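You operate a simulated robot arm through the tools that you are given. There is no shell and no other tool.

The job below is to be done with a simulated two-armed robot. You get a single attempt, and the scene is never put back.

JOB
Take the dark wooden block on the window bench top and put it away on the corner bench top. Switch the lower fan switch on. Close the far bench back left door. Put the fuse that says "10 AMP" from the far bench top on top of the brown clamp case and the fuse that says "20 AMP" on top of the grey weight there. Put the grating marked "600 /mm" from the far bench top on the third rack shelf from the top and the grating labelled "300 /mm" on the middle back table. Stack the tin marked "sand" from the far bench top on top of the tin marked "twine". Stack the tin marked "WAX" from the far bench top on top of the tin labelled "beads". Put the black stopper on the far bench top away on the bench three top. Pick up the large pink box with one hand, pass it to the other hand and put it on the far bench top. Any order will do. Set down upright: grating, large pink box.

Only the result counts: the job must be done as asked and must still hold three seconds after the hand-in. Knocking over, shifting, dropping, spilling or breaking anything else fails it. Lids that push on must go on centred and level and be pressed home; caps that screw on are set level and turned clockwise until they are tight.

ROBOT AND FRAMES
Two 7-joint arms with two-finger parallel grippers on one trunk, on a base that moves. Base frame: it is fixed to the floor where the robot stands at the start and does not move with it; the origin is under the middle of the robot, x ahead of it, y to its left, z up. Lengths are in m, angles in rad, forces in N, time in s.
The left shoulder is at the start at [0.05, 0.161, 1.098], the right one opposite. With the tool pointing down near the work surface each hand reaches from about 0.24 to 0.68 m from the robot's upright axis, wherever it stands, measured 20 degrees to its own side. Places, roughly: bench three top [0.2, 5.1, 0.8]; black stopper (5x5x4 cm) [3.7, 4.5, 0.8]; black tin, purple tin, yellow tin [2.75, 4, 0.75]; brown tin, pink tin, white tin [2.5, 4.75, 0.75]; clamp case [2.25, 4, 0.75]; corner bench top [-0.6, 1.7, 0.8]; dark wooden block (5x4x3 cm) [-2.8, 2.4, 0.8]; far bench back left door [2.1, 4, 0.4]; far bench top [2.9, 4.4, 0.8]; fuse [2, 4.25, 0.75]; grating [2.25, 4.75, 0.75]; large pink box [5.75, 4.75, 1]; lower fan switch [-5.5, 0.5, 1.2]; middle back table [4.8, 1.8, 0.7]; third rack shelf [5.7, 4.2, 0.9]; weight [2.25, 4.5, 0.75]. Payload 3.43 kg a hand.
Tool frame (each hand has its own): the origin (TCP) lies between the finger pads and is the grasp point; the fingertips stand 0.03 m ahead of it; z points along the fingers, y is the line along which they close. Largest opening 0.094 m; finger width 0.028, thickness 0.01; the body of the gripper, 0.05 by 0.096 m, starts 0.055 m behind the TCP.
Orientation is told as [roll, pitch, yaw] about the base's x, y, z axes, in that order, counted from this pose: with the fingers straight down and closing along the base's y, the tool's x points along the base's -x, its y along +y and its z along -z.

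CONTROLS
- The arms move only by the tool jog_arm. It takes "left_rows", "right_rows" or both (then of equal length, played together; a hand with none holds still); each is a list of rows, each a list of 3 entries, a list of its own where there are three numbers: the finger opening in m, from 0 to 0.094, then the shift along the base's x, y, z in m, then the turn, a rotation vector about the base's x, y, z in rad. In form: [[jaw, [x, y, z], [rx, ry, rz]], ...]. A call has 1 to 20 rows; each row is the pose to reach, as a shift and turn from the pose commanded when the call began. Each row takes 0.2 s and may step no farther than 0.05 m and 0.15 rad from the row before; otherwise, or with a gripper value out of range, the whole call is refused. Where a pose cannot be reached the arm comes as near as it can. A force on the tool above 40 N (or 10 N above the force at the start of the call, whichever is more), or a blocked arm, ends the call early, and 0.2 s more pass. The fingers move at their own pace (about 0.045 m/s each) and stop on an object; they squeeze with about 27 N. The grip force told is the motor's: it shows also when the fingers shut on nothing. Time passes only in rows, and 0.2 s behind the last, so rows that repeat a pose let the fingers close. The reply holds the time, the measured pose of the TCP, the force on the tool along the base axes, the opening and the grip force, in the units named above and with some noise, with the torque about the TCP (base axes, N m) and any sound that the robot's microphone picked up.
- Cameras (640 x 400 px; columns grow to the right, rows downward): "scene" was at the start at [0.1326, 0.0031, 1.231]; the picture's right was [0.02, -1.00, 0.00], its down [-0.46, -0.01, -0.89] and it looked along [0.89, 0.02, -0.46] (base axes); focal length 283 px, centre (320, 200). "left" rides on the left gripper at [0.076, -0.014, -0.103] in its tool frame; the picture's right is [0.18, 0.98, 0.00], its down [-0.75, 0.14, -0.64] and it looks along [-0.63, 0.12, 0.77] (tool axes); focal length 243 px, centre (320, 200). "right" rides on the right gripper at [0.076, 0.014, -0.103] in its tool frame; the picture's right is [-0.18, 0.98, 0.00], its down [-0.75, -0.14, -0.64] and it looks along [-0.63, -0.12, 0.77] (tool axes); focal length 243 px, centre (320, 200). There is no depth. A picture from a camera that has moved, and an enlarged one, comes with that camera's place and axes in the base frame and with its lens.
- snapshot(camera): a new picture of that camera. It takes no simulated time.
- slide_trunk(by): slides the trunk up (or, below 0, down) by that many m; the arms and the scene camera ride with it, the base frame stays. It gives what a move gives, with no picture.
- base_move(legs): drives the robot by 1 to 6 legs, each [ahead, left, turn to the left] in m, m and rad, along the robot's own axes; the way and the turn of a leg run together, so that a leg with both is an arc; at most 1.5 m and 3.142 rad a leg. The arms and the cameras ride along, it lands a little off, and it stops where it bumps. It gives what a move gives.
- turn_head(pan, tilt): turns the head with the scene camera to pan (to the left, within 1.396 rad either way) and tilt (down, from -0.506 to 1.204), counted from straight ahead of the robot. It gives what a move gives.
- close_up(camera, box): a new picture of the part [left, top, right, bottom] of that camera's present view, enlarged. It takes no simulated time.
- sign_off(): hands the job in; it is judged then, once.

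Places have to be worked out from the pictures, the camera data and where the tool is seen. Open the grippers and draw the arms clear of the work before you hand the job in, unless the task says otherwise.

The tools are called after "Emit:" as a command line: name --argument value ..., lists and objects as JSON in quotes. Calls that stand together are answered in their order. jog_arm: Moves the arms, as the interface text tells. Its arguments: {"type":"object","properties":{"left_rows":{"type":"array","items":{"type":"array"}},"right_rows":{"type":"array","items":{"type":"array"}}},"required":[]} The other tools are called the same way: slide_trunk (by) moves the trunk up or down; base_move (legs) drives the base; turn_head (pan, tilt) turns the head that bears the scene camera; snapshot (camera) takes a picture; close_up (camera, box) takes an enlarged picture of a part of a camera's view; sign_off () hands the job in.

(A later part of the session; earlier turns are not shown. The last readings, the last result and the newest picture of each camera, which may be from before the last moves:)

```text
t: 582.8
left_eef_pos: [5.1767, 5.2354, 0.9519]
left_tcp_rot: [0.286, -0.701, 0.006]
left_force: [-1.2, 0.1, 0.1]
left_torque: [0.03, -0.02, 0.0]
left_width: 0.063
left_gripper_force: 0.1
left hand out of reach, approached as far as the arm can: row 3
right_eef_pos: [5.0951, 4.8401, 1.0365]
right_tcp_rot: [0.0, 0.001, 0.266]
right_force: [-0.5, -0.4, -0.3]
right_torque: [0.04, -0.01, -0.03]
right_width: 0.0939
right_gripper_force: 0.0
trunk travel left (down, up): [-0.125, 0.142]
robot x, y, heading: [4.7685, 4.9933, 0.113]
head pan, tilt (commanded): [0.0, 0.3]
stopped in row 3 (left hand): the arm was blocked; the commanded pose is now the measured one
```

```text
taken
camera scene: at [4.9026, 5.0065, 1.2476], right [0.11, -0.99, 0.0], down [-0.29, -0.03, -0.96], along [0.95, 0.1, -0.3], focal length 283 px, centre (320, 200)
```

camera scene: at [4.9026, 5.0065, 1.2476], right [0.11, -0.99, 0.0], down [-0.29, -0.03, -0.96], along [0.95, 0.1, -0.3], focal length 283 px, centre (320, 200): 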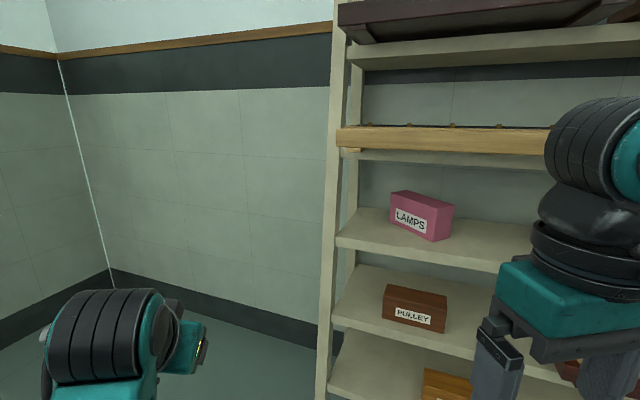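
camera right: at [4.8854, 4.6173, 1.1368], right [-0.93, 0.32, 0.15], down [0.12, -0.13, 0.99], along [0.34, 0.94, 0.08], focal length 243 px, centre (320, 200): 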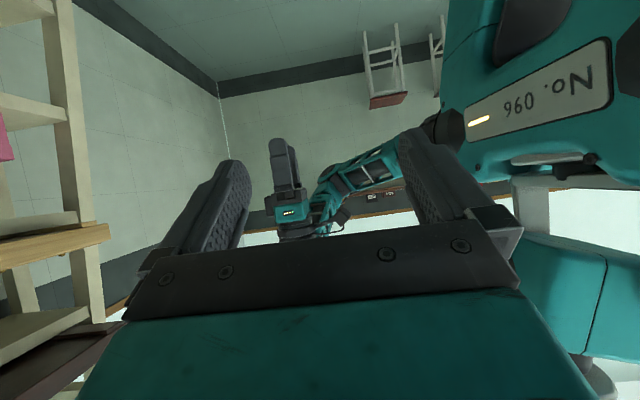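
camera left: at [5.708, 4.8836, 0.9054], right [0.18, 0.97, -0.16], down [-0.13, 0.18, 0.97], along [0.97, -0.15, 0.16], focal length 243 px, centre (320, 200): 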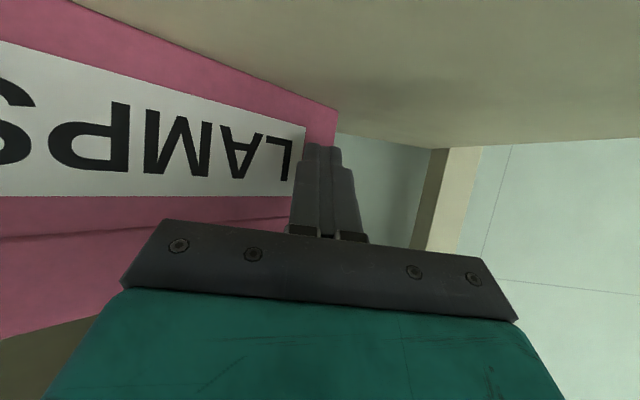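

The left arm was blocked while levelling close to the body. I first move it forward, outward and up, without rotating.

Emit:
jog_arm --left_rows '[[0.06, [0.03, 0.01, 0.02], [0, 0, 0]], [0.06, [0.06, 0.02, 0.045], [0, 0, 0]], [0.06, [0.09, 0.03, 0.07], [0, 0, 0]], [0.06, [0.11, 0.035, 0.1], [0, 0, 0]]]'

```text
t: 583.8
left_eef_pos: [5.2878, 5.2688, 1.0502]
left_tcp_rot: [0.282, -0.699, 0.006]
left_force: [-0.3, 0.3, 0.2]
left_torque: [0.01, 0.03, -0.04]
left_width: 0.06
left_gripper_force: 0.0
right_eef_pos: [5.0956, 4.8394, 1.038]
right_tcp_rot: [0.0, 0.001, 0.267]
right_force: [0.5, 0.4, 0.5]
right_torque: [0.02, -0.01, 0.03]
right_width: 0.0941
right_gripper_force: 0.1
trunk travel left (down, up): [-0.125, 0.142]
robot x, y, heading: [4.7719, 4.9877, 0.104]
head pan, tilt (commanded): [0.0, 0.3]
```

Now I level the left hand fully.

Emit:
jog_arm --left_rows '[[0.094, [0, 0, 0.008], [-0.0513, 0.1133, 0.0003]], [0.094, [0, 0, 0.016], [-0.1027, 0.2267, 0.0007]], [0.094, [0, 0, 0.024], [-0.154, 0.34, 0.001]], [0.094, [0, 0, 0.032], [-0.2053, 0.4533, 0.0013]], [0.094, [0, 0, 0.04], [-0.2567, 0.5667, 0.0017]], [0.094, [0, 0, 0.045], [-0.308, 0.68, 0.002]], [0.094, [0, 0, 0.045], [-0.308, 0.68, 0.002]]]'

Emit:
snapshot --camera "scene"

```text
t: 585.4
left_eef_pos: [5.316, 5.2872, 1.0999]
left_tcp_rot: [0.016, -0.035, 0.111]
left_force: [-0.1, 0.3, 0.1]
left_torque: [-0.01, 0.01, 0.02]
left_width: 0.094
left_gripper_force: 0.0
left hand out of reach, approached as far as the arm can: row 2, 3, 4, 5, 6, 7
right_eef_pos: [5.0952, 4.8397, 1.0387]
right_tcp_rot: [0.001, 0.0, 0.268]
right_force: [-0.2, -0.2, 0.4]
right_torque: [0.04, 0.04, 0.02]
right_width: 0.0939
right_gripper_force: 0.1
trunk travel left (down, up): [-0.125, 0.142]
robot x, y, heading: [4.7706, 4.992, 0.105]
head pan, tilt (commanded): [0.0, 0.3]
```

```text
taken
camera scene: at [4.9029, 5.0072, 1.2476], right [0.11, -0.99, 0.0], down [-0.29, -0.03, -0.96], along [0.95, 0.1, -0.3], focal length 283 px, centre (320, 200)
```

scene: 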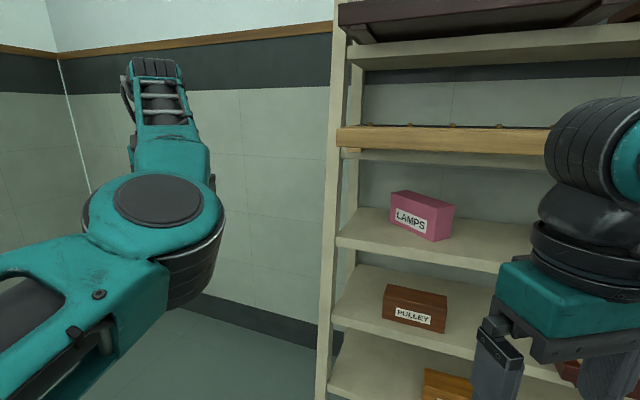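

The left elbow has swung into an odd configuration. I look left to understand it.

Emit:
turn_head --pan 0.7 --tilt 0.2

Emit:
snapshot --camera "scene"

Emit:
turn_head --pan 0.5 --tilt 0.8

Emit:
snapshot --camera "scene"

Emit:
snapshot --camera "left"

```text
t: 586.5
left_eef_pos: [5.3155, 5.2884, 1.1008]
left_tcp_rot: [0.015, -0.035, 0.112]
left_force: [-0.1, 0.2, -0.8]
left_torque: [-0.01, -0.02, 0.01]
left_width: 0.094
left_gripper_force: 0.0
right_eef_pos: [5.0954, 4.8397, 1.0377]
right_tcp_rot: [0.001, -0.001, 0.266]
right_force: [-0.1, 0.1, 0.1]
right_torque: [-0.03, 0.02, 0.04]
right_width: 0.094
right_gripper_force: 0.1
trunk travel left (down, up): [-0.125, 0.142]
robot x, y, heading: [4.7698, 4.9911, 0.113]
head pan, tilt (commanded): [0.7, 0.201]
```

```text
taken
camera scene: at [4.8746, 5.0644, 1.2569], right [0.72, -0.69, 0.0], down [-0.14, -0.14, -0.98], along [0.68, 0.71, -0.2], focal length 283 px, centre (320, 200)
```

scene: 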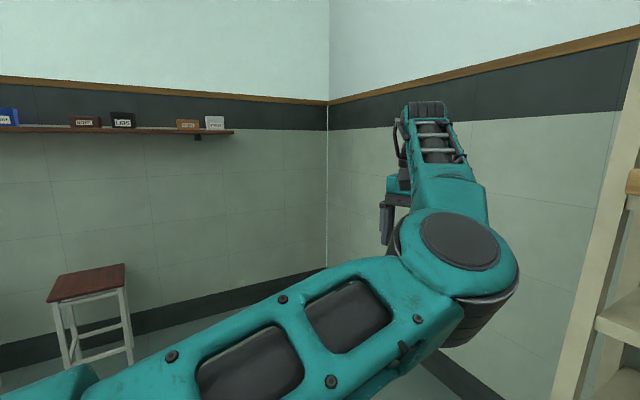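

```text
t: 587.5
left_eef_pos: [5.3161, 5.2882, 1.0996]
left_tcp_rot: [0.016, -0.034, 0.11]
left_force: [-0.1, 0.0, 0.2]
left_torque: [-0.03, 0.01, 0.0]
left_width: 0.094
left_gripper_force: 0.1
right_eef_pos: [5.0948, 4.8394, 1.0372]
right_tcp_rot: [0.0, 0.0, 0.267]
right_force: [-0.8, -0.1, -0.3]
right_torque: [0.01, 0.01, 0.03]
right_width: 0.0939
right_gripper_force: 0.0
trunk travel left (down, up): [-0.125, 0.142]
robot x, y, heading: [4.7709, 4.9909, 0.107]
head pan, tilt (commanded): [0.499, 0.799]
```

```text
taken
camera scene: at [4.8763, 5.0432, 1.2033], right [0.57, -0.82, 0.0], down [-0.59, -0.41, -0.7], along [0.57, 0.4, -0.72], focal length 283 px, centre (320, 200)
```

scene: 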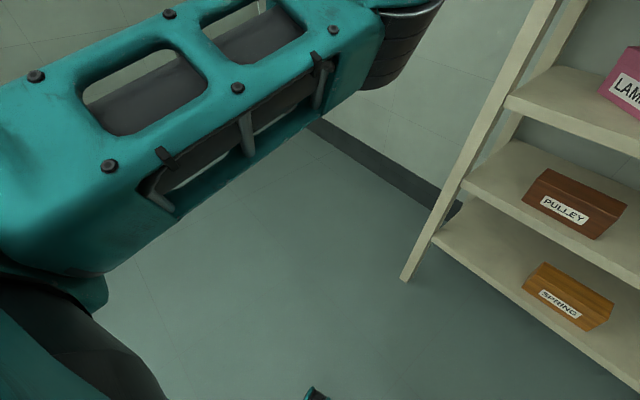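

```text
taken
camera left: at [5.2376, 5.2641, 1.1993], right [-0.29, 0.96, 0.01], down [0.71, 0.21, 0.67], along [0.64, 0.2, -0.74], focal length 243 px, centre (320, 200)
```

left: 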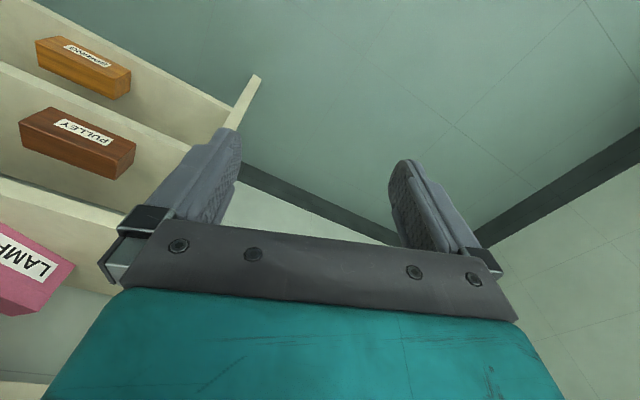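

The left elbow is folded inward. I try to swing it out again by moving the hand far out to the left side.

Emit:
jog_arm --left_rows '[[0.094, [-0.0306, 0.0282, 0], [0, 0, 0]], [0.094, [-0.0612, 0.0564, 0], [0, 0, 0]], [0.094, [-0.0917, 0.0846, 0], [0, 0, 0]], [0.094, [-0.1223, 0.1128, 0], [0, 0, 0]], [0.094, [-0.1529, 0.141, 0], [0, 0, 0]], [0.094, [-0.1835, 0.1691, 0], [0, 0, 0]], [0.094, [-0.2141, 0.1973, 0], [0, 0, 0]], [0.094, [-0.2446, 0.2255, 0], [0, 0, 0]], [0.094, [-0.2752, 0.2537, 0], [0, 0, 0]], [0.094, [-0.3058, 0.2819, 0], [0, 0, 0]]]'

Emit:
turn_head --pan 0.9 --tilt 0.3

Emit:
snapshot --camera "scene"

```text
t: 589.7
left_eef_pos: [5.0104, 5.5703, 1.1007]
left_tcp_rot: [0.004, 0.002, 0.109]
left_force: [0.5, -1.3, 0.8]
left_torque: [0.03, -0.04, -0.02]
left_width: 0.0944
left_gripper_force: 0.1
left hand out of reach, approached as far as the arm can: row 1, 2
right_eef_pos: [5.094, 4.8402, 1.0381]
right_tcp_rot: [0.0, 0.001, 0.266]
right_force: [0.3, 0.6, 0.6]
right_torque: [-0.01, 0.0, 0.03]
right_width: 0.0937
right_gripper_force: 0.1
trunk travel left (down, up): [-0.125, 0.142]
robot x, y, heading: [4.7713, 4.9914, 0.106]
head pan, tilt (commanded): [0.499, 0.799]
```

```text
t: 590.6
left_eef_pos: [5.0112, 5.5699, 1.1]
left_tcp_rot: [0.002, 0.001, 0.109]
left_force: [0.2, 0.7, -0.3]
left_torque: [-0.01, -0.06, 0.02]
left_width: 0.094
left_gripper_force: 0.0
right_eef_pos: [5.096, 4.8408, 1.0381]
right_tcp_rot: [0.001, 0.0, 0.266]
right_force: [-0.1, -0.3, 0.4]
right_torque: [0.01, -0.01, -0.02]
right_width: 0.0939
right_gripper_force: 0.1
trunk travel left (down, up): [-0.125, 0.142]
robot x, y, heading: [4.7726, 4.9926, 0.112]
head pan, tilt (commanded): [0.901, 0.3]
```

```text
taken
camera scene: at [4.8599, 5.0761, 1.2475], right [0.85, -0.53, 0.0], down [-0.16, -0.25, -0.96], along [0.51, 0.81, -0.3], focal length 283 px, centre (320, 200)
```

scene: 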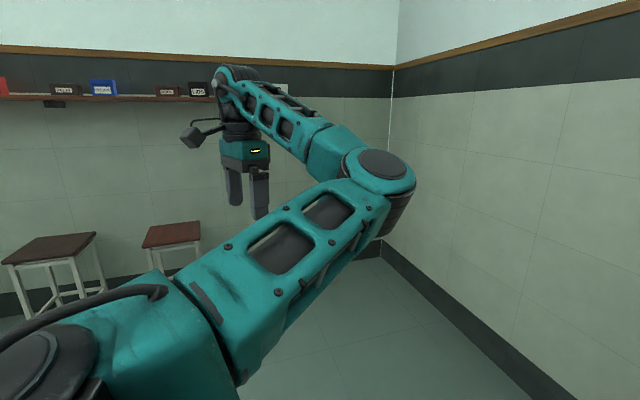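

The elbow is still on the inner side. I try yawing the hand clockwise while bringing it in, to push the elbow outward.

Emit:
jog_arm --left_rows '[[0.094, [0.0116, -0.0138, 0], [0, 0, -0.145]], [0.094, [0.0232, -0.0276, 0], [0, 0, -0.29]], [0.094, [0.0348, -0.0414, 0], [0, 0, -0.435]], [0.094, [0.0465, -0.0551, 0], [0, 0, -0.58]], [0.094, [0.0581, -0.0689, 0], [0, 0, -0.725]], [0.094, [0.0697, -0.0827, 0], [0, 0, -0.87]], [0.094, [0.0813, -0.0965, 0], [0, 0, -1.015]], [0.094, [0.0929, -0.1103, 0], [0, 0, -1.16]]]'

Emit:
snapshot --camera "scene"

```text
t: 592.4
left_eef_pos: [5.1046, 5.4591, 1.1]
left_tcp_rot: [0.003, 0.001, -1.052]
left_force: [-0.2, 0.1, 0.2]
left_torque: [0.02, 0.02, 0.03]
left_width: 0.0939
left_gripper_force: 0.0
right_eef_pos: [5.0952, 4.8397, 1.0378]
right_tcp_rot: [0.001, 0.001, 0.264]
right_force: [0.0, -0.2, 0.9]
right_torque: [-0.01, 0.01, 0.04]
right_width: 0.0942
right_gripper_force: 0.0
trunk travel left (down, up): [-0.125, 0.142]
robot x, y, heading: [4.7677, 4.9923, 0.108]
head pan, tilt (commanded): [0.901, 0.3]
```

```text
taken
camera scene: at [4.8599, 5.076, 1.2476], right [0.85, -0.53, 0.0], down [-0.16, -0.25, -0.96], along [0.51, 0.81, -0.3], focal length 283 px, centre (320, 200)
```

scene: 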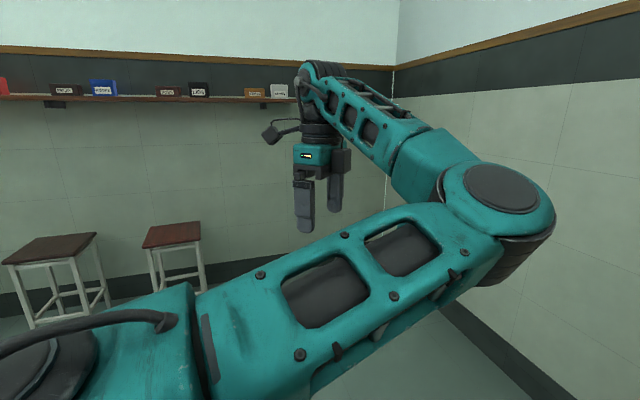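

I'll try flipping the elbow through the straight-arm pose: park the right hand to the right, extend the left arm fully forward, then sweep it across to the right.

Emit:
jog_arm --right_rows '[[0.094, [0.0, -0.04, 0], [0, 0, -0.04]], [0.094, [0.0, -0.08, 0], [0, 0, -0.08]], [0.094, [-0.01, -0.12, 0], [0, 0, -0.12]], [0.094, [-0.02, -0.16, 0], [0, 0, -0.16]], [0.094, [-0.03, -0.2, 0], [0, 0, -0.16]], [0.094, [-0.04, -0.24, 0], [0, 0, -0.16]], [0.094, [-0.05, -0.28, 0], [0, 0, -0.16]], [0.094, [-0.05, -0.28, 0], [0, 0, -0.16]]]' --left_rows '[[0.094, [0.03, -0.02, 0], [0, 0, 0.145]], [0.094, [0.06, -0.045, 0], [0, 0, 0.29]], [0.094, [0.09, -0.07, 0], [0, 0, 0.435]], [0.094, [0.12, -0.095, 0], [0, 0, 0.58]], [0.094, [0.15, -0.12, 0], [0, 0, 0.725]], [0.094, [0.18, -0.145, 0], [0, 0, 0.87]], [0.094, [0.21, -0.17, 0], [0, 0, 1.015]], [0.094, [0.24, -0.2, 0], [0, 0, 1.16]]]'

Emit:
turn_head --pan 0.4 --tilt 0.4

Emit:
snapshot --camera "scene"

```text
t: 594.2
left_eef_pos: [5.3436, 5.2592, 1.0983]
left_tcp_rot: [0.002, 0.002, 0.111]
left_force: [0.3, 0.2, 0.3]
left_torque: [0.02, 0.0, 0.02]
left_width: 0.094
left_gripper_force: 0.0
left hand out of reach, approached as far as the arm can: row 4, 5, 6
right_eef_pos: [5.0447, 4.5598, 1.0367]
right_tcp_rot: [0.001, 0.0, 0.108]
right_force: [0.6, 0.1, -0.7]
right_torque: [-0.05, 0.0, 0.0]
right_width: 0.0941
right_gripper_force: 0.0
trunk travel left (down, up): [-0.125, 0.142]
robot x, y, heading: [4.7661, 4.9927, 0.11]
head pan, tilt (commanded): [0.901, 0.3]
```

```text
t: 595.2
left_eef_pos: [5.3428, 5.2593, 1.0993]
left_tcp_rot: [0.003, 0.001, 0.111]
left_force: [0.6, 0.1, -0.2]
left_torque: [-0.02, -0.01, 0.0]
left_width: 0.0941
left_gripper_force: 0.1
right_eef_pos: [5.0446, 4.5599, 1.0361]
right_tcp_rot: [0.0, -0.001, 0.109]
right_force: [0.3, 0.7, 0.4]
right_torque: [0.03, 0.01, -0.01]
right_width: 0.094
right_gripper_force: 0.1
trunk travel left (down, up): [-0.125, 0.142]
robot x, y, heading: [4.7681, 4.992, 0.116]
head pan, tilt (commanded): [0.4, 0.4]
```

```text
taken
camera scene: at [4.891, 5.0423, 1.2383], right [0.49, -0.87, 0.0], down [-0.34, -0.19, -0.92], along [0.8, 0.45, -0.39], focal length 283 px, centre (320, 200)
```

scene: 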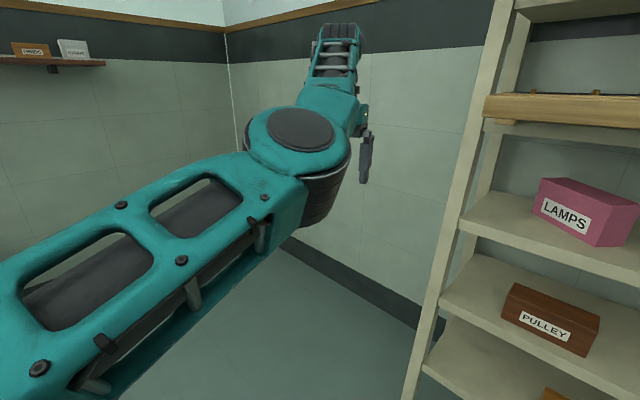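

The arm is now almost straight. I sweep it across to the right at full extension.

Emit:
jog_arm --left_rows '[[0.094, [0.0185, -0.0395, 0], [0, 0, 0]], [0.094, [0.0329, -0.0782, 0], [0, 0, 0]], [0.094, [0.0424, -0.1174, 0], [0, 0, 0]], [0.094, [0.0468, -0.1572, 0], [0, 0, 0]], [0.094, [0.0513, -0.1969, 0], [0, 0, 0]], [0.094, [0.0459, -0.2378, 0], [0, 0, 0]], [0.094, [0.0404, -0.2786, 0], [0, 0, 0]], [0.094, [0.025, -0.3206, 0], [0, 0, 0]]]'

Emit:
turn_head --pan 0.0 --tilt 0.4

Emit:
snapshot --camera "scene"

```text
t: 597.0
left_eef_pos: [5.3345, 5.0479, 1.0966]
left_tcp_rot: [0.004, 0.002, 0.111]
left_force: [0.4, 0.0, -0.4]
left_torque: [-0.03, 0.02, -0.03]
left_width: 0.094
left_gripper_force: 0.0
left hand out of reach, approached as far as the arm can: row 2, 3, 4, 5, 6, 7, 8
right_eef_pos: [5.0456, 4.5585, 1.0365]
right_tcp_rot: [0.0, 0.001, 0.109]
right_force: [0.0, 0.1, 0.4]
right_torque: [-0.05, -0.02, -0.03]
right_width: 0.0939
right_gripper_force: 0.0
trunk travel left (down, up): [-0.125, 0.142]
robot x, y, heading: [4.7706, 4.9928, 0.109]
head pan, tilt (commanded): [0.4, 0.4]
```

```text
t: 597.8
left_eef_pos: [5.3341, 5.0474, 1.0971]
left_tcp_rot: [0.003, 0.001, 0.111]
left_force: [-0.8, -0.2, -0.5]
left_torque: [-0.02, -0.01, 0.0]
left_width: 0.0939
left_gripper_force: 0.0
right_eef_pos: [5.045, 4.5596, 1.0374]
right_tcp_rot: [0.0, 0.0, 0.108]
right_force: [0.2, -0.7, -0.4]
right_torque: [0.02, -0.01, -0.03]
right_width: 0.0941
right_gripper_force: 0.0
trunk travel left (down, up): [-0.125, 0.142]
robot x, y, heading: [4.7692, 4.9912, 0.111]
head pan, tilt (commanded): [0.0, 0.4]
```

```text
taken
camera scene: at [4.9022, 5.0072, 1.2383], right [0.11, -0.99, 0.0], down [-0.39, -0.04, -0.92], along [0.92, 0.1, -0.39], focal length 283 px, centre (320, 200)
```

scene: 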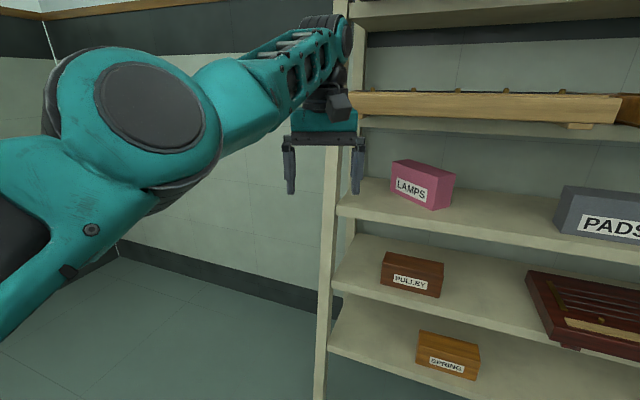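

The elbow has swung back to the outer side. I bring the left hand back to its normal rest pose.

Emit:
jog_arm --left_rows '[[0.094, [-0.0315, 0.0248, 0], [0, 0, 0]], [0.094, [-0.063, 0.0496, 0], [0, 0, 0]], [0.094, [-0.0945, 0.0744, 0], [0, 0, 0]], [0.094, [-0.126, 0.0992, 0], [0, 0, 0]], [0.094, [-0.1576, 0.124, 0], [0, 0, 0]], [0.094, [-0.1891, 0.1488, 0], [0, 0, 0]], [0.094, [-0.2206, 0.1736, 0], [0, 0, 0]]]'

Emit:
snapshot --camera "scene"

```text
t: 599.4
left_eef_pos: [5.337, 5.1582, 1.1507]
left_tcp_rot: [0.005, 0.001, 0.111]
left_force: [0.2, 0.0, -1.0]
left_torque: [0.01, 0.0, 0.0]
left_width: 0.0939
left_gripper_force: 0.1
left hand out of reach, approached as far as the arm can: row 1, 2, 3, 4, 5, 6, 7
right_eef_pos: [5.044, 4.56, 1.0378]
right_tcp_rot: [-0.001, 0.001, 0.107]
right_force: [-0.6, 0.1, 0.0]
right_torque: [0.0, -0.02, 0.01]
right_width: 0.0941
right_gripper_force: 0.0
trunk travel left (down, up): [-0.125, 0.142]
robot x, y, heading: [4.7666, 4.9926, 0.108]
head pan, tilt (commanded): [0.0, 0.4]
```

```text
taken
camera scene: at [4.9021, 5.0072, 1.2383], right [0.11, -0.99, 0.0], down [-0.39, -0.04, -0.92], along [0.92, 0.1, -0.39], focal length 283 px, centre (320, 200)
```

scene: 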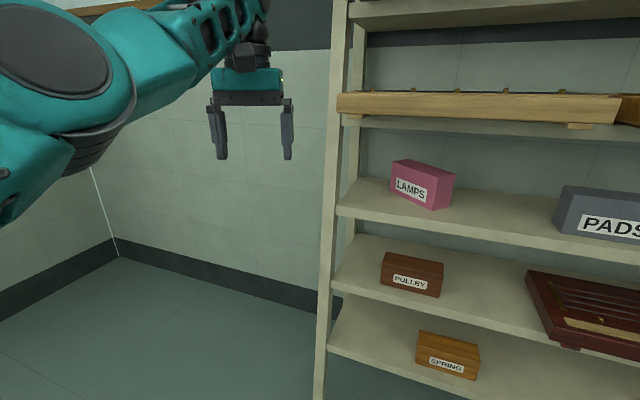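

It can't fold from here. I try the folded region instead: go round by the left side and then bring the hand slowly inward to the normal rest position.

Emit:
jog_arm --left_rows '[[0.094, [0.0, 0.04, -0.01], [0, 0, 0]], [0.094, [0.0, 0.08, -0.02], [0, 0, 0]], [0.094, [-0.01, 0.12, -0.03], [0, 0, 0]], [0.094, [-0.03, 0.16, -0.04], [0, 0, 0]], [0.094, [-0.06, 0.19, -0.05], [0, 0, 0]], [0.094, [-0.09, 0.22, -0.05], [0, 0, 0]], [0.094, [-0.12, 0.25, -0.05], [0, 0, 0]], [0.094, [-0.15, 0.27, -0.05], [0, 0, 0]], [0.094, [-0.18, 0.28, -0.05], [0, 0, 0]], [0.094, [-0.21, 0.28, -0.05], [0, 0, 0]]]'

Emit:
jog_arm --left_rows '[[0.094, [0.0, -0.03, 0], [0, 0, 0]], [0.094, [0.0, -0.06, 0], [0, 0, 0]], [0.094, [0.0, -0.09, 0], [0, 0, 0]], [0.094, [0.0, -0.12, 0], [0, 0, 0]], [0.094, [0.0, -0.15, 0], [0, 0, 0]], [0.094, [0.0, -0.18, 0], [0, 0, 0]], [0.094, [0.0, -0.21, 0], [0, 0, 0]], [0.094, [0.0, -0.24, 0], [0, 0, 0]], [0.094, [0.0, -0.24, 0], [0, 0, 0]]]'

Emit:
turn_head --pan 0.5 --tilt 0.4

Emit:
snapshot --camera "scene"

```text
t: 601.6
left_eef_pos: [5.2512, 5.5207, 1.1517]
left_tcp_rot: [0.002, 0.005, 0.109]
left_force: [-0.2, 0.1, 1.1]
left_torque: [-0.01, 0.01, 0.01]
left_width: 0.094
left_gripper_force: 0.1
left hand out of reach, approached as far as the arm can: row 1, 2, 3, 4, 5, 6, 7, 8, 9, 10
right_eef_pos: [5.044, 4.5609, 1.0364]
right_tcp_rot: [-0.001, 0.001, 0.108]
right_force: [0.1, 0.4, -0.3]
right_torque: [-0.03, -0.01, 0.01]
right_width: 0.0942
right_gripper_force: 0.0
trunk travel left (down, up): [-0.125, 0.142]
robot x, y, heading: [4.7695, 4.9952, 0.11]
head pan, tilt (commanded): [0.0, 0.4]
```

```text
t: 603.6
left_eef_pos: [5.3298, 5.2914, 1.1645]
left_tcp_rot: [0.003, 0.005, 0.112]
left_force: [0.4, -0.1, 0.6]
left_torque: [0.02, 0.0, 0.02]
left_width: 0.094
left_gripper_force: 0.0
left hand out of reach, approached as far as the arm can: row 1, 2, 3, 4, 5, 6, 7, 8, 9
right_eef_pos: [5.0439, 4.5593, 1.0363]
right_tcp_rot: [-0.001, 0.0, 0.108]
right_force: [-0.2, 1.4, 0.3]
right_torque: [0.0, 0.01, -0.01]
right_width: 0.0942
right_gripper_force: 0.0
trunk travel left (down, up): [-0.125, 0.142]
robot x, y, heading: [4.768, 4.9949, 0.111]
head pan, tilt (commanded): [0.0, 0.4]
```

```text
t: 604.6
left_eef_pos: [5.3299, 5.2903, 1.1656]
left_tcp_rot: [0.004, 0.001, 0.112]
left_force: [-0.2, -0.3, 0.5]
left_torque: [0.0, 0.02, 0.02]
left_width: 0.0941
left_gripper_force: 0.1
right_eef_pos: [5.0447, 4.5587, 1.0366]
right_tcp_rot: [0.001, 0.001, 0.109]
right_force: [-0.5, -0.2, 1.1]
right_torque: [-0.01, 0.01, 0.05]
right_width: 0.094
right_gripper_force: 0.0
trunk travel left (down, up): [-0.125, 0.142]
robot x, y, heading: [4.7665, 4.995, 0.106]
head pan, tilt (commanded): [0.499, 0.4]
```

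```text
taken
camera scene: at [4.8862, 5.0499, 1.2383], right [0.57, -0.82, 0.0], down [-0.32, -0.22, -0.92], along [0.76, 0.52, -0.39], focal length 283 px, centre (320, 200)
```

scene: 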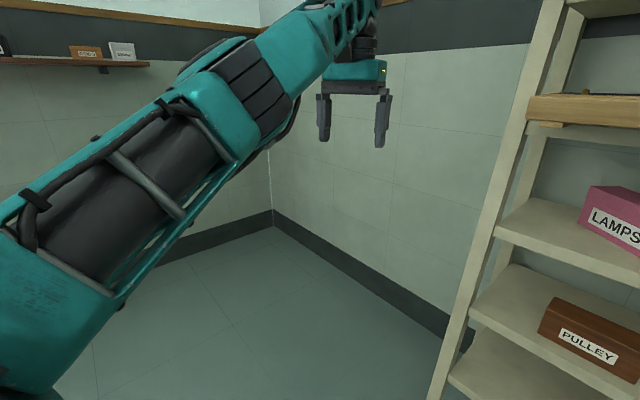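

The upper arm has now rolled back to its normal side (lattice and drum up). It's just stretched; I bring the hand down and in gently.

Emit:
jog_arm --left_rows '[[0.094, [-0.01, -0.01, -0.02], [0, 0, 0]], [0.094, [-0.02, -0.02, -0.04], [0, 0, 0]], [0.094, [-0.04, -0.03, -0.06], [0, 0, 0]], [0.094, [-0.06, -0.04, -0.07], [0, 0, 0]], [0.094, [-0.09, -0.05, -0.07], [0, 0, 0]], [0.094, [-0.12, -0.06, -0.07], [0, 0, 0]], [0.094, [-0.15, -0.06, -0.07], [0, 0, 0]], [0.094, [-0.18, -0.06, -0.07], [0, 0, 0]]]'

Emit:
snapshot --camera "scene"

```text
t: 606.4
left_eef_pos: [5.3412, 5.248, 1.1465]
left_tcp_rot: [0.003, 0.004, 0.11]
left_force: [0.7, 1.1, -0.6]
left_torque: [-0.02, 0.01, 0.04]
left_width: 0.0938
left_gripper_force: 0.0
left hand out of reach, approached as far as the arm can: row 1, 2, 3, 4, 5, 6, 7, 8
right_eef_pos: [5.0444, 4.5598, 1.0375]
right_tcp_rot: [0.0, 0.0, 0.108]
right_force: [1.3, 0.0, -0.2]
right_torque: [-0.01, -0.01, 0.02]
right_width: 0.094
right_gripper_force: 0.1
trunk travel left (down, up): [-0.125, 0.142]
robot x, y, heading: [4.7671, 4.9907, 0.109]
head pan, tilt (commanded): [0.499, 0.4]
```

```text
taken
camera scene: at [4.8863, 5.0501, 1.2383], right [0.57, -0.82, 0.0], down [-0.32, -0.22, -0.92], along [0.76, 0.53, -0.39], focal length 283 px, centre (320, 200)
```

scene: 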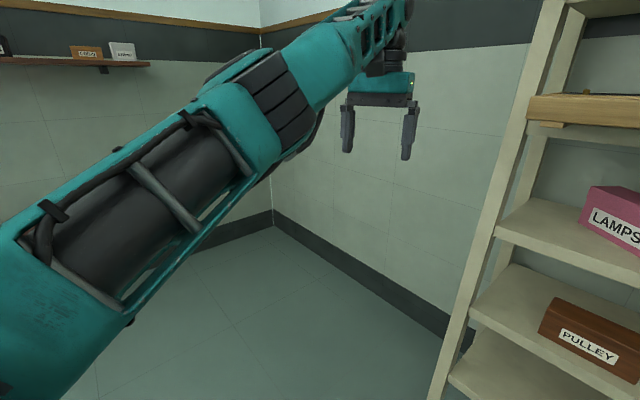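

The arm is trapped over-extended. I first command it outward past full stretch, then inward again.

Emit:
jog_arm --left_rows '[[0.094, [0.036, 0.006, 0.016], [0, 0, 0]], [0.094, [0.072, 0.012, 0.032], [0, 0, 0]], [0.094, [0.108, 0.018, 0.048], [0, 0, 0]], [0.094, [0.108, 0.018, 0.048], [0, 0, 0]]]'

Emit:
jog_arm --left_rows '[[0.094, [-0.03, -0.01, -0.02], [0, 0, 0]], [0.094, [-0.06, -0.02, -0.04], [0, 0, 0]], [0.094, [-0.09, -0.03, -0.06], [0, 0, 0]], [0.094, [-0.12, -0.03, -0.07], [0, 0, 0]], [0.094, [-0.15, -0.03, -0.08], [0, 0, 0]]]'

```text
t: 607.4
left_eef_pos: [5.342, 5.2491, 1.1487]
left_tcp_rot: [0.003, 0.002, 0.109]
left_force: [0.5, -0.5, 1.1]
left_torque: [-0.02, 0.03, 0.03]
left_width: 0.0938
left_gripper_force: 0.3
left hand out of reach, approached as far as the arm can: row 1, 2, 3, 4
right_eef_pos: [5.0441, 4.5596, 1.0356]
right_tcp_rot: [0.0, 0.001, 0.11]
right_force: [-0.4, -0.3, 0.6]
right_torque: [0.03, -0.01, -0.01]
right_width: 0.0937
right_gripper_force: 0.1
trunk travel left (down, up): [-0.125, 0.142]
robot x, y, heading: [4.7681, 4.9976, 0.108]
head pan, tilt (commanded): [0.499, 0.4]
```

```text
t: 608.6
left_eef_pos: [5.347, 5.2322, 1.1364]
left_tcp_rot: [0.002, 0.004, 0.11]
left_force: [-0.3, -1.0, 0.4]
left_torque: [0.0, 0.0, 0.02]
left_width: 0.0938
left_gripper_force: 0.1
left hand out of reach, approached as far as the arm can: row 1, 2, 3, 4, 5
right_eef_pos: [5.0442, 4.5581, 1.0365]
right_tcp_rot: [-0.001, 0.0, 0.107]
right_force: [0.5, -0.5, 0.1]
right_torque: [0.02, 0.03, -0.02]
right_width: 0.094
right_gripper_force: 0.1
trunk travel left (down, up): [-0.125, 0.142]
robot x, y, heading: [4.7718, 4.9879, 0.11]
head pan, tilt (commanded): [0.499, 0.4]
```

I try a sideways sweep to the right with a slightly smaller radius, now that the upper arm has rolled.

Emit:
jog_arm --left_rows '[[0.094, [-0.0056, -0.0409, -0.01], [0, 0, 0]], [0.094, [-0.0111, -0.0817, -0.02], [0, 0, 0]], [0.094, [-0.0167, -0.1226, -0.03], [0, 0, 0]], [0.094, [-0.0222, -0.1635, -0.04], [0, 0, 0]], [0.094, [-0.0278, -0.2043, -0.05], [0, 0, 0]], [0.094, [-0.0333, -0.2452, -0.06], [0, 0, 0]], [0.094, [-0.0389, -0.286, -0.07], [0, 0, 0]], [0.094, [-0.0444, -0.3269, -0.08], [0, 0, 0]]]'

Emit:
turn_head --pan 0.2 --tilt 0.4

Emit:
snapshot --camera "scene"

```text
t: 610.4
left_eef_pos: [5.3369, 5.0504, 1.0939]
left_tcp_rot: [0.004, 0.002, 0.112]
left_force: [-0.4, -0.1, -1.0]
left_torque: [0.02, 0.04, -0.03]
left_width: 0.0937
left_gripper_force: 0.1
left hand out of reach, approached as far as the arm can: row 1, 2, 3, 4, 5, 6, 7, 8
right_eef_pos: [5.0449, 4.5599, 1.0371]
right_tcp_rot: [0.0, 0.001, 0.109]
right_force: [0.0, -0.9, -0.3]
right_torque: [0.0, -0.03, -0.01]
right_width: 0.0942
right_gripper_force: 0.1
trunk travel left (down, up): [-0.125, 0.142]
robot x, y, heading: [4.7687, 4.99, 0.109]
head pan, tilt (commanded): [0.499, 0.4]
```

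```text
t: 611.2
left_eef_pos: [5.3364, 5.05, 1.0927]
left_tcp_rot: [0.003, 0.001, 0.112]
left_force: [0.9, 0.2, -0.1]
left_torque: [0.01, -0.01, 0.03]
left_width: 0.0938
left_gripper_force: 0.1
right_eef_pos: [5.0435, 4.5588, 1.0362]
right_tcp_rot: [0.0, 0.001, 0.108]
right_force: [0.1, -0.3, 0.1]
right_torque: [-0.02, 0.0, -0.03]
right_width: 0.0939
right_gripper_force: 0.1
trunk travel left (down, up): [-0.125, 0.142]
robot x, y, heading: [4.7696, 4.9911, 0.111]
head pan, tilt (commanded): [0.201, 0.4]
```

```text
taken
camera scene: at [4.8983, 5.0254, 1.2383], right [0.3, -0.95, 0.0], down [-0.37, -0.12, -0.92], along [0.88, 0.28, -0.39], focal length 283 px, centre (320, 200)
```

scene: 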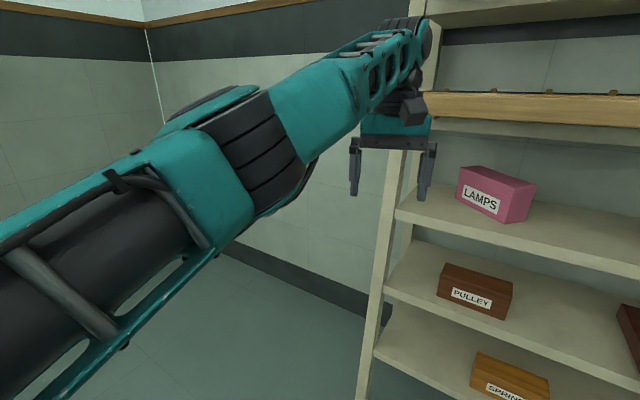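

The elbow roll moved about 90° during the earlier left-right sweep, so I repeat that sweep to roll it further.

Emit:
jog_arm --left_rows '[[0.094, [0.0, 0.045, 0.0], [0, 0, 0]], [0.094, [0.0, 0.09, 0.0], [0, 0, 0]], [0.094, [0.0, 0.135, 0.0], [0, 0, 0]], [0.094, [-0.01, 0.18, -0.0], [0, 0, 0]], [0.094, [-0.02, 0.225, -0.01], [0, 0, 0]], [0.094, [-0.04, 0.265, -0.02], [0, 0, 0]], [0.094, [-0.06, 0.305, -0.03], [0, 0, 0]], [0.094, [-0.09, 0.34, -0.04], [0, 0, 0]], [0.094, [-0.12, 0.37, -0.05], [0, 0, 0]], [0.094, [-0.15, 0.4, -0.05], [0, 0, 0]], [0.094, [-0.19, 0.42, -0.05], [0, 0, 0]], [0.094, [-0.22, 0.45, -0.05], [0, 0, 0]]]'

Emit:
turn_head --pan 0.8 --tilt 0.4

Emit:
snapshot --camera "scene"

```text
t: 613.8
left_eef_pos: [5.2308, 5.5933, 1.0796]
left_tcp_rot: [0.002, 0.001, 0.109]
left_force: [-0.4, -0.1, 0.0]
left_torque: [0.0, 0.07, 0.01]
left_width: 0.0941
left_gripper_force: 0.0
left hand out of reach, approached as far as the arm can: row 1, 2, 3, 4, 5, 6, 7, 8, 9, 10, 11, 12
right_eef_pos: [5.0438, 4.5599, 1.0372]
right_tcp_rot: [-0.001, -0.001, 0.11]
right_force: [-0.3, -0.7, -0.1]
right_torque: [-0.02, -0.02, 0.03]
right_width: 0.0938
right_gripper_force: 0.1
trunk travel left (down, up): [-0.125, 0.142]
robot x, y, heading: [4.7655, 4.9922, 0.114]
head pan, tilt (commanded): [0.201, 0.4]
```

```text
t: 614.8
left_eef_pos: [5.2327, 5.5919, 1.0786]
left_tcp_rot: [0.004, 0.004, 0.11]
left_force: [0.2, -0.3, -0.3]
left_torque: [0.01, 0.02, 0.0]
left_width: 0.094
left_gripper_force: 0.1
right_eef_pos: [5.0438, 4.5603, 1.0368]
right_tcp_rot: [-0.001, 0.0, 0.108]
right_force: [0.6, -0.1, -0.6]
right_torque: [-0.01, -0.02, 0.02]
right_width: 0.0941
right_gripper_force: 0.1
trunk travel left (down, up): [-0.125, 0.142]
robot x, y, heading: [4.7725, 4.9917, 0.109]
head pan, tilt (commanded): [0.799, 0.4]
```

```text
taken
camera scene: at [4.8672, 5.0701, 1.2383], right [0.79, -0.62, 0.0], down [-0.24, -0.31, -0.92], along [0.57, 0.73, -0.39], focal length 283 px, centre (320, 200)
```

scene: 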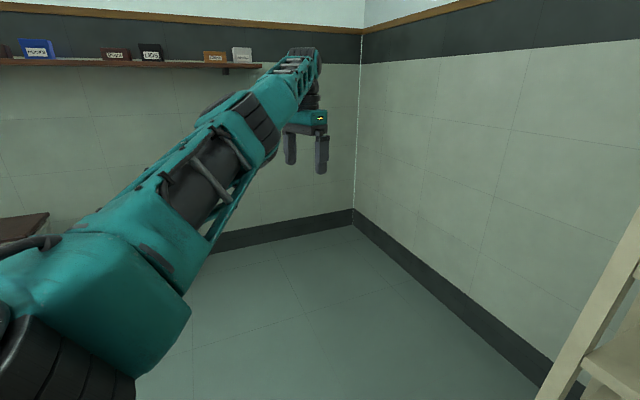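

I command the hand straight downward from here, which should bend the elbow the allowed way.

Emit:
jog_arm --left_rows '[[0.094, [-0.01, -0.01, -0.03], [0, 0, 0]], [0.094, [-0.02, -0.02, -0.06], [0, 0, 0]], [0.094, [-0.03, -0.03, -0.09], [0, 0, 0]], [0.094, [-0.04, -0.04, -0.12], [0, 0, 0]], [0.094, [-0.05, -0.05, -0.15], [0, 0, 0]], [0.094, [-0.06, -0.06, -0.18], [0, 0, 0]], [0.094, [-0.07, -0.07, -0.21], [0, 0, 0]], [0.094, [-0.08, -0.08, -0.24], [0, 0, 0]]]'

Emit:
snapshot --camera "scene"

```text
t: 616.6
left_eef_pos: [5.2532, 5.5946, 0.8221]
left_tcp_rot: [0.004, 0.004, 0.11]
left_force: [-1.2, 0.1, -0.8]
left_torque: [0.0, -0.02, 0.0]
left_width: 0.094
left_gripper_force: 0.1
left hand out of reach, approached as far as the arm can: row 1, 2, 3, 4, 5, 6, 7, 8
right_eef_pos: [5.0449, 4.5591, 1.0369]
right_tcp_rot: [0.0, 0.001, 0.108]
right_force: [0.3, 0.8, -0.1]
right_torque: [0.02, 0.0, -0.01]
right_width: 0.0939
right_gripper_force: 0.0
trunk travel left (down, up): [-0.125, 0.142]
robot x, y, heading: [4.772, 4.9931, 0.109]
head pan, tilt (commanded): [0.799, 0.4]
```

```text
taken
camera scene: at [4.8674, 5.0705, 1.2383], right [0.79, -0.62, 0.0], down [-0.24, -0.31, -0.92], along [0.57, 0.73, -0.39], focal length 283 px, centre (320, 200)
```

scene: 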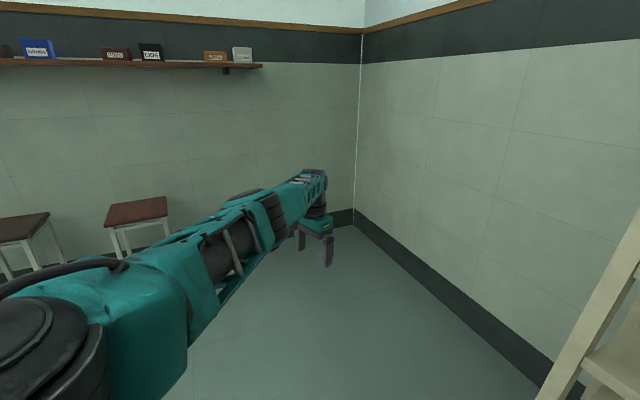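

I try tilting the fingers back toward the robot while moving inward; that should force the elbow to bend.

Emit:
jog_arm --left_rows '[[0.094, [-0.015, -0.015, 0.0], [-0.095, 0.095, 0]], [0.094, [-0.03, -0.03, 0.0], [-0.19, 0.19, 0]], [0.094, [-0.045, -0.045, 0.0], [-0.285, 0.285, 0]], [0.094, [-0.06, -0.06, 0.0], [-0.38, 0.38, 0]], [0.094, [-0.075, -0.075, 0.0], [-0.475, 0.475, 0]], [0.094, [-0.09, -0.09, 0.0], [-0.57, 0.57, 0]], [0.094, [-0.105, -0.105, 0.0], [-0.665, 0.665, 0]], [0.094, [-0.12, -0.12, 0.0], [-0.76, 0.76, 0]]]'

Emit:
snapshot --camera "scene"

```text
t: 618.4
left_eef_pos: [5.0962, 5.4456, 0.8257]
left_tcp_rot: [-0.853, 0.757, -0.251]
left_force: [0.0, -0.7, -0.3]
left_torque: [-0.01, -0.02, 0.01]
left_width: 0.094
left_gripper_force: 0.0
left hand out of reach, approached as far as the arm can: row 1, 2, 3, 4, 5, 6, 7, 8
right_eef_pos: [5.0437, 4.5607, 1.0365]
right_tcp_rot: [0.0, 0.0, 0.11]
right_force: [-0.3, -1.0, 0.2]
right_torque: [0.01, 0.02, -0.01]
right_width: 0.094
right_gripper_force: 0.2
trunk travel left (down, up): [-0.125, 0.142]
robot x, y, heading: [4.7678, 4.9916, 0.105]
head pan, tilt (commanded): [0.799, 0.4]
```

```text
taken
camera scene: at [4.8671, 5.0708, 1.2383], right [0.79, -0.62, 0.0], down [-0.24, -0.31, -0.92], along [0.57, 0.73, -0.39], focal length 283 px, centre (320, 200)
```

scene: 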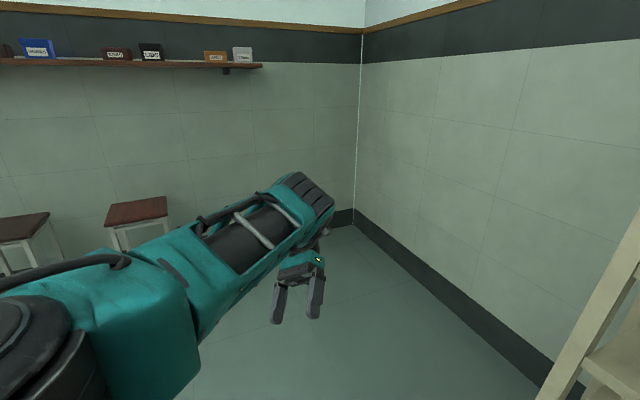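

The elbow is now bent properly (elbow up). I move the hand inward and up, then level it step by step.

Emit:
jog_arm --left_rows '[[0.094, [0.003, -0.03, 0.025], [0, 0, 0]], [0.094, [0.006, -0.06, 0.05], [0, 0, 0]], [0.094, [0.009, -0.09, 0.075], [0, 0, 0]], [0.094, [0.012, -0.12, 0.1], [0, 0, 0]], [0.094, [0.015, -0.15, 0.125], [0, 0, 0]]]'

Emit:
jog_arm --left_rows '[[0.094, [0.01, -0.01, 0.01], [0.095, -0.095, 0]], [0.094, [0.02, -0.02, 0.02], [0.19, -0.19, 0]], [0.094, [0.03, -0.03, 0.03], [0.285, -0.285, 0]], [0.094, [0.04, -0.04, 0.04], [0.38, -0.38, 0]], [0.094, [0.05, -0.05, 0.05], [0.475, -0.475, 0]], [0.094, [0.06, -0.06, 0.06], [0.57, -0.57, 0]], [0.094, [0.06, -0.06, 0.07], [0.665, -0.665, 0]], [0.094, [0.06, -0.06, 0.08], [0.76, -0.76, 0]]]'

Emit:
turn_head --pan 0.5 --tilt 0.4

Emit:
snapshot --camera "scene"

```text
t: 619.6
left_eef_pos: [5.1125, 5.2928, 0.9508]
left_tcp_rot: [-0.855, 0.76, -0.252]
left_force: [0.1, -0.6, -0.5]
left_torque: [-0.04, 0.0, 0.04]
left_width: 0.0942
left_gripper_force: 0.1
right_eef_pos: [5.0446, 4.5593, 1.0366]
right_tcp_rot: [0.0, 0.001, 0.108]
right_force: [1.0, 0.0, 0.3]
right_torque: [0.01, 0.0, 0.0]
right_width: 0.0939
right_gripper_force: 0.0
trunk travel left (down, up): [-0.125, 0.142]
robot x, y, heading: [4.7676, 4.993, 0.113]
head pan, tilt (commanded): [0.799, 0.4]
```

```text
t: 621.4
left_eef_pos: [5.1964, 5.3062, 1.0418]
left_tcp_rot: [0.001, 0.0, 0.112]
left_force: [-0.5, -0.4, 0.4]
left_torque: [0.0, 0.0, 0.01]
left_width: 0.0939
left_gripper_force: 0.1
left hand out of reach, approached as far as the arm can: row 5, 6, 7, 8
right_eef_pos: [5.0443, 4.5595, 1.0363]
right_tcp_rot: [-0.001, -0.002, 0.109]
right_force: [-0.2, 0.2, 0.5]
right_torque: [-0.02, 0.01, -0.01]
right_width: 0.094
right_gripper_force: 0.0
trunk travel left (down, up): [-0.125, 0.142]
robot x, y, heading: [4.7702, 4.9926, 0.112]
head pan, tilt (commanded): [0.799, 0.4]
```

```text
t: 622.2
left_eef_pos: [5.1967, 5.3057, 1.0416]
left_tcp_rot: [-0.001, 0.001, 0.111]
left_force: [0.1, 0.0, -0.4]
left_torque: [-0.01, 0.04, 0.0]
left_width: 0.0941
left_gripper_force: 0.0
right_eef_pos: [5.0448, 4.5597, 1.0371]
right_tcp_rot: [0.0, -0.002, 0.11]
right_force: [-0.6, 0.5, 0.8]
right_torque: [-0.04, 0.02, 0.03]
right_width: 0.0943
right_gripper_force: 0.0
trunk travel left (down, up): [-0.125, 0.142]
robot x, y, heading: [4.7692, 4.9895, 0.113]
head pan, tilt (commanded): [0.499, 0.4]
```

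```text
taken
camera scene: at [4.8861, 5.0501, 1.2383], right [0.57, -0.82, 0.0], down [-0.32, -0.22, -0.92], along [0.76, 0.53, -0.39], focal length 283 px, centre (320, 200)
```

scene: 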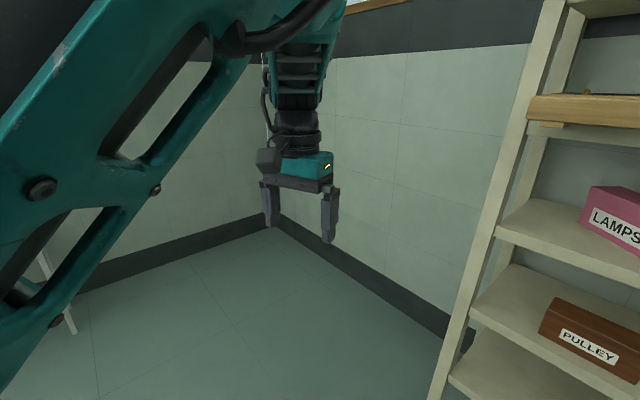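

Now elbow-up with the hand vertical. I move it to the normal rest position and see whether it tracks.

Emit:
jog_arm --left_rows '[[0.094, [-0.0212, -0.0215, 0.0125], [0, 0, 0]], [0.094, [-0.0424, -0.0431, 0.025], [0, 0, 0]], [0.094, [-0.0636, -0.0646, 0.0375], [0, 0, 0]], [0.094, [-0.0848, -0.0861, 0.05], [0, 0, 0]], [0.094, [-0.0848, -0.0861, 0.05], [0, 0, 0]]]'

Emit:
turn_head --pan 0.9 --tilt 0.1

Emit:
snapshot --camera "scene"

```text
t: 623.4
left_eef_pos: [5.1336, 5.3123, 1.1029]
left_tcp_rot: [-0.003, 0.011, 0.112]
left_force: [0.2, -0.2, 0.2]
left_torque: [0.04, -0.01, 0.05]
left_width: 0.094
left_gripper_force: 0.1
left hand out of reach, approached as far as the arm can: row 1, 2, 3, 4, 5
right_eef_pos: [5.0451, 4.5593, 1.0373]
right_tcp_rot: [0.0, 0.001, 0.108]
right_force: [-0.4, -0.5, -0.7]
right_torque: [0.04, 0.03, 0.0]
right_width: 0.094
right_gripper_force: 0.0
trunk travel left (down, up): [-0.125, 0.142]
robot x, y, heading: [4.7702, 4.9921, 0.108]
head pan, tilt (commanded): [0.499, 0.4]
```

```text
t: 624.2
left_eef_pos: [5.1335, 5.3133, 1.1052]
left_tcp_rot: [0.003, 0.003, 0.11]
left_force: [-0.2, 0.2, -0.8]
left_torque: [0.04, 0.02, -0.03]
left_width: 0.0939
left_gripper_force: 0.1
right_eef_pos: [5.0439, 4.5597, 1.0362]
right_tcp_rot: [0.0, -0.001, 0.109]
right_force: [-0.4, 0.7, 0.4]
right_torque: [-0.01, 0.01, -0.02]
right_width: 0.0942
right_gripper_force: 0.0
trunk travel left (down, up): [-0.125, 0.142]
robot x, y, heading: [4.7668, 4.9871, 0.104]
head pan, tilt (commanded): [0.901, 0.099]
```

```text
taken
camera scene: at [4.8593, 5.075, 1.2662], right [0.85, -0.53, 0.0], down [-0.05, -0.08, -0.99], along [0.53, 0.84, -0.1], focal length 283 px, centre (320, 200)
```

scene: 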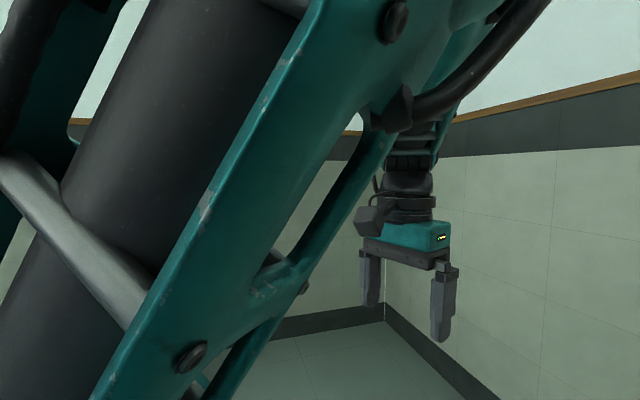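

The elbow is up by the head. I tilt the fingers to the right (wrist to the left), which should draw the elbow out to the left side.

Emit:
jog_arm --left_rows '[[0.094, [0.02, -0.005, 0.0], [-0.133, -0.014, 0]], [0.094, [0.04, -0.01, 0.0], [-0.265, -0.028, 0]], [0.094, [0.06, -0.02, 0.0], [-0.398, -0.042, 0]], [0.094, [0.07, -0.03, 0.0], [-0.53, -0.056, 0]], [0.094, [0.08, -0.04, 0.0], [-0.663, -0.07, 0]], [0.094, [0.08, -0.05, 0.0], [-0.795, -0.085, 0]], [0.094, [0.08, -0.06, 0.0], [-0.928, -0.099, 0]], [0.094, [0.08, -0.07, 0.0], [-1.06, -0.113, 0]], [0.094, [0.08, -0.08, 0.0], [-1.193, -0.127, 0]]]'

Emit:
turn_head --pan 0.6 --tilt 0.3

Emit:
snapshot --camera "scene"

```text
t: 626.2
left_eef_pos: [5.2153, 5.233, 1.1047]
left_tcp_rot: [-1.197, 0.004, 0.106]
left_force: [-0.1, 0.3, -0.5]
left_torque: [-0.02, 0.0, -0.03]
left_width: 0.094
left_gripper_force: 0.1
right_eef_pos: [5.0462, 4.5596, 1.0358]
right_tcp_rot: [0.001, -0.001, 0.106]
right_force: [0.9, 0.5, -0.3]
right_torque: [0.0, -0.03, -0.01]
right_width: 0.0941
right_gripper_force: 0.0
trunk travel left (down, up): [-0.125, 0.142]
robot x, y, heading: [4.7713, 4.9927, 0.104]
head pan, tilt (commanded): [0.901, 0.099]
```

```text
t: 627.0
left_eef_pos: [5.2156, 5.2325, 1.1039]
left_tcp_rot: [-1.195, 0.004, 0.107]
left_force: [-1.2, 0.1, 0.1]
left_torque: [0.05, 0.0, 0.04]
left_width: 0.0939
left_gripper_force: 0.2
right_eef_pos: [5.0446, 4.5594, 1.0371]
right_tcp_rot: [0.0, -0.001, 0.108]
right_force: [0.8, 0.6, 0.2]
right_torque: [0.01, 0.0, 0.02]
right_width: 0.0942
right_gripper_force: 0.0
trunk travel left (down, up): [-0.125, 0.142]
robot x, y, heading: [4.771, 4.9924, 0.109]
head pan, tilt (commanded): [0.6, 0.3]
```

```text
taken
camera scene: at [4.8809, 5.0579, 1.2476], right [0.65, -0.76, 0.0], down [-0.22, -0.19, -0.96], along [0.73, 0.62, -0.3], focal length 283 px, centre (320, 200)
```

scene: 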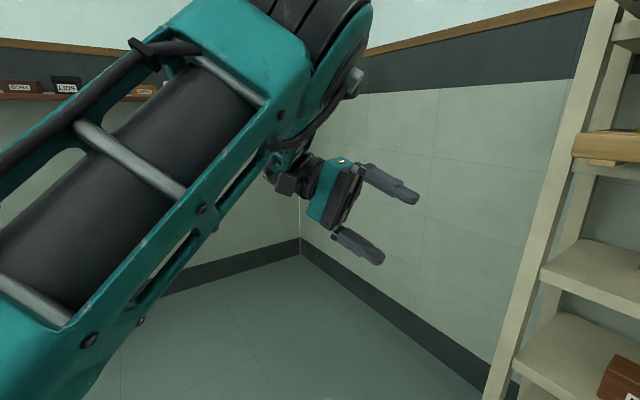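

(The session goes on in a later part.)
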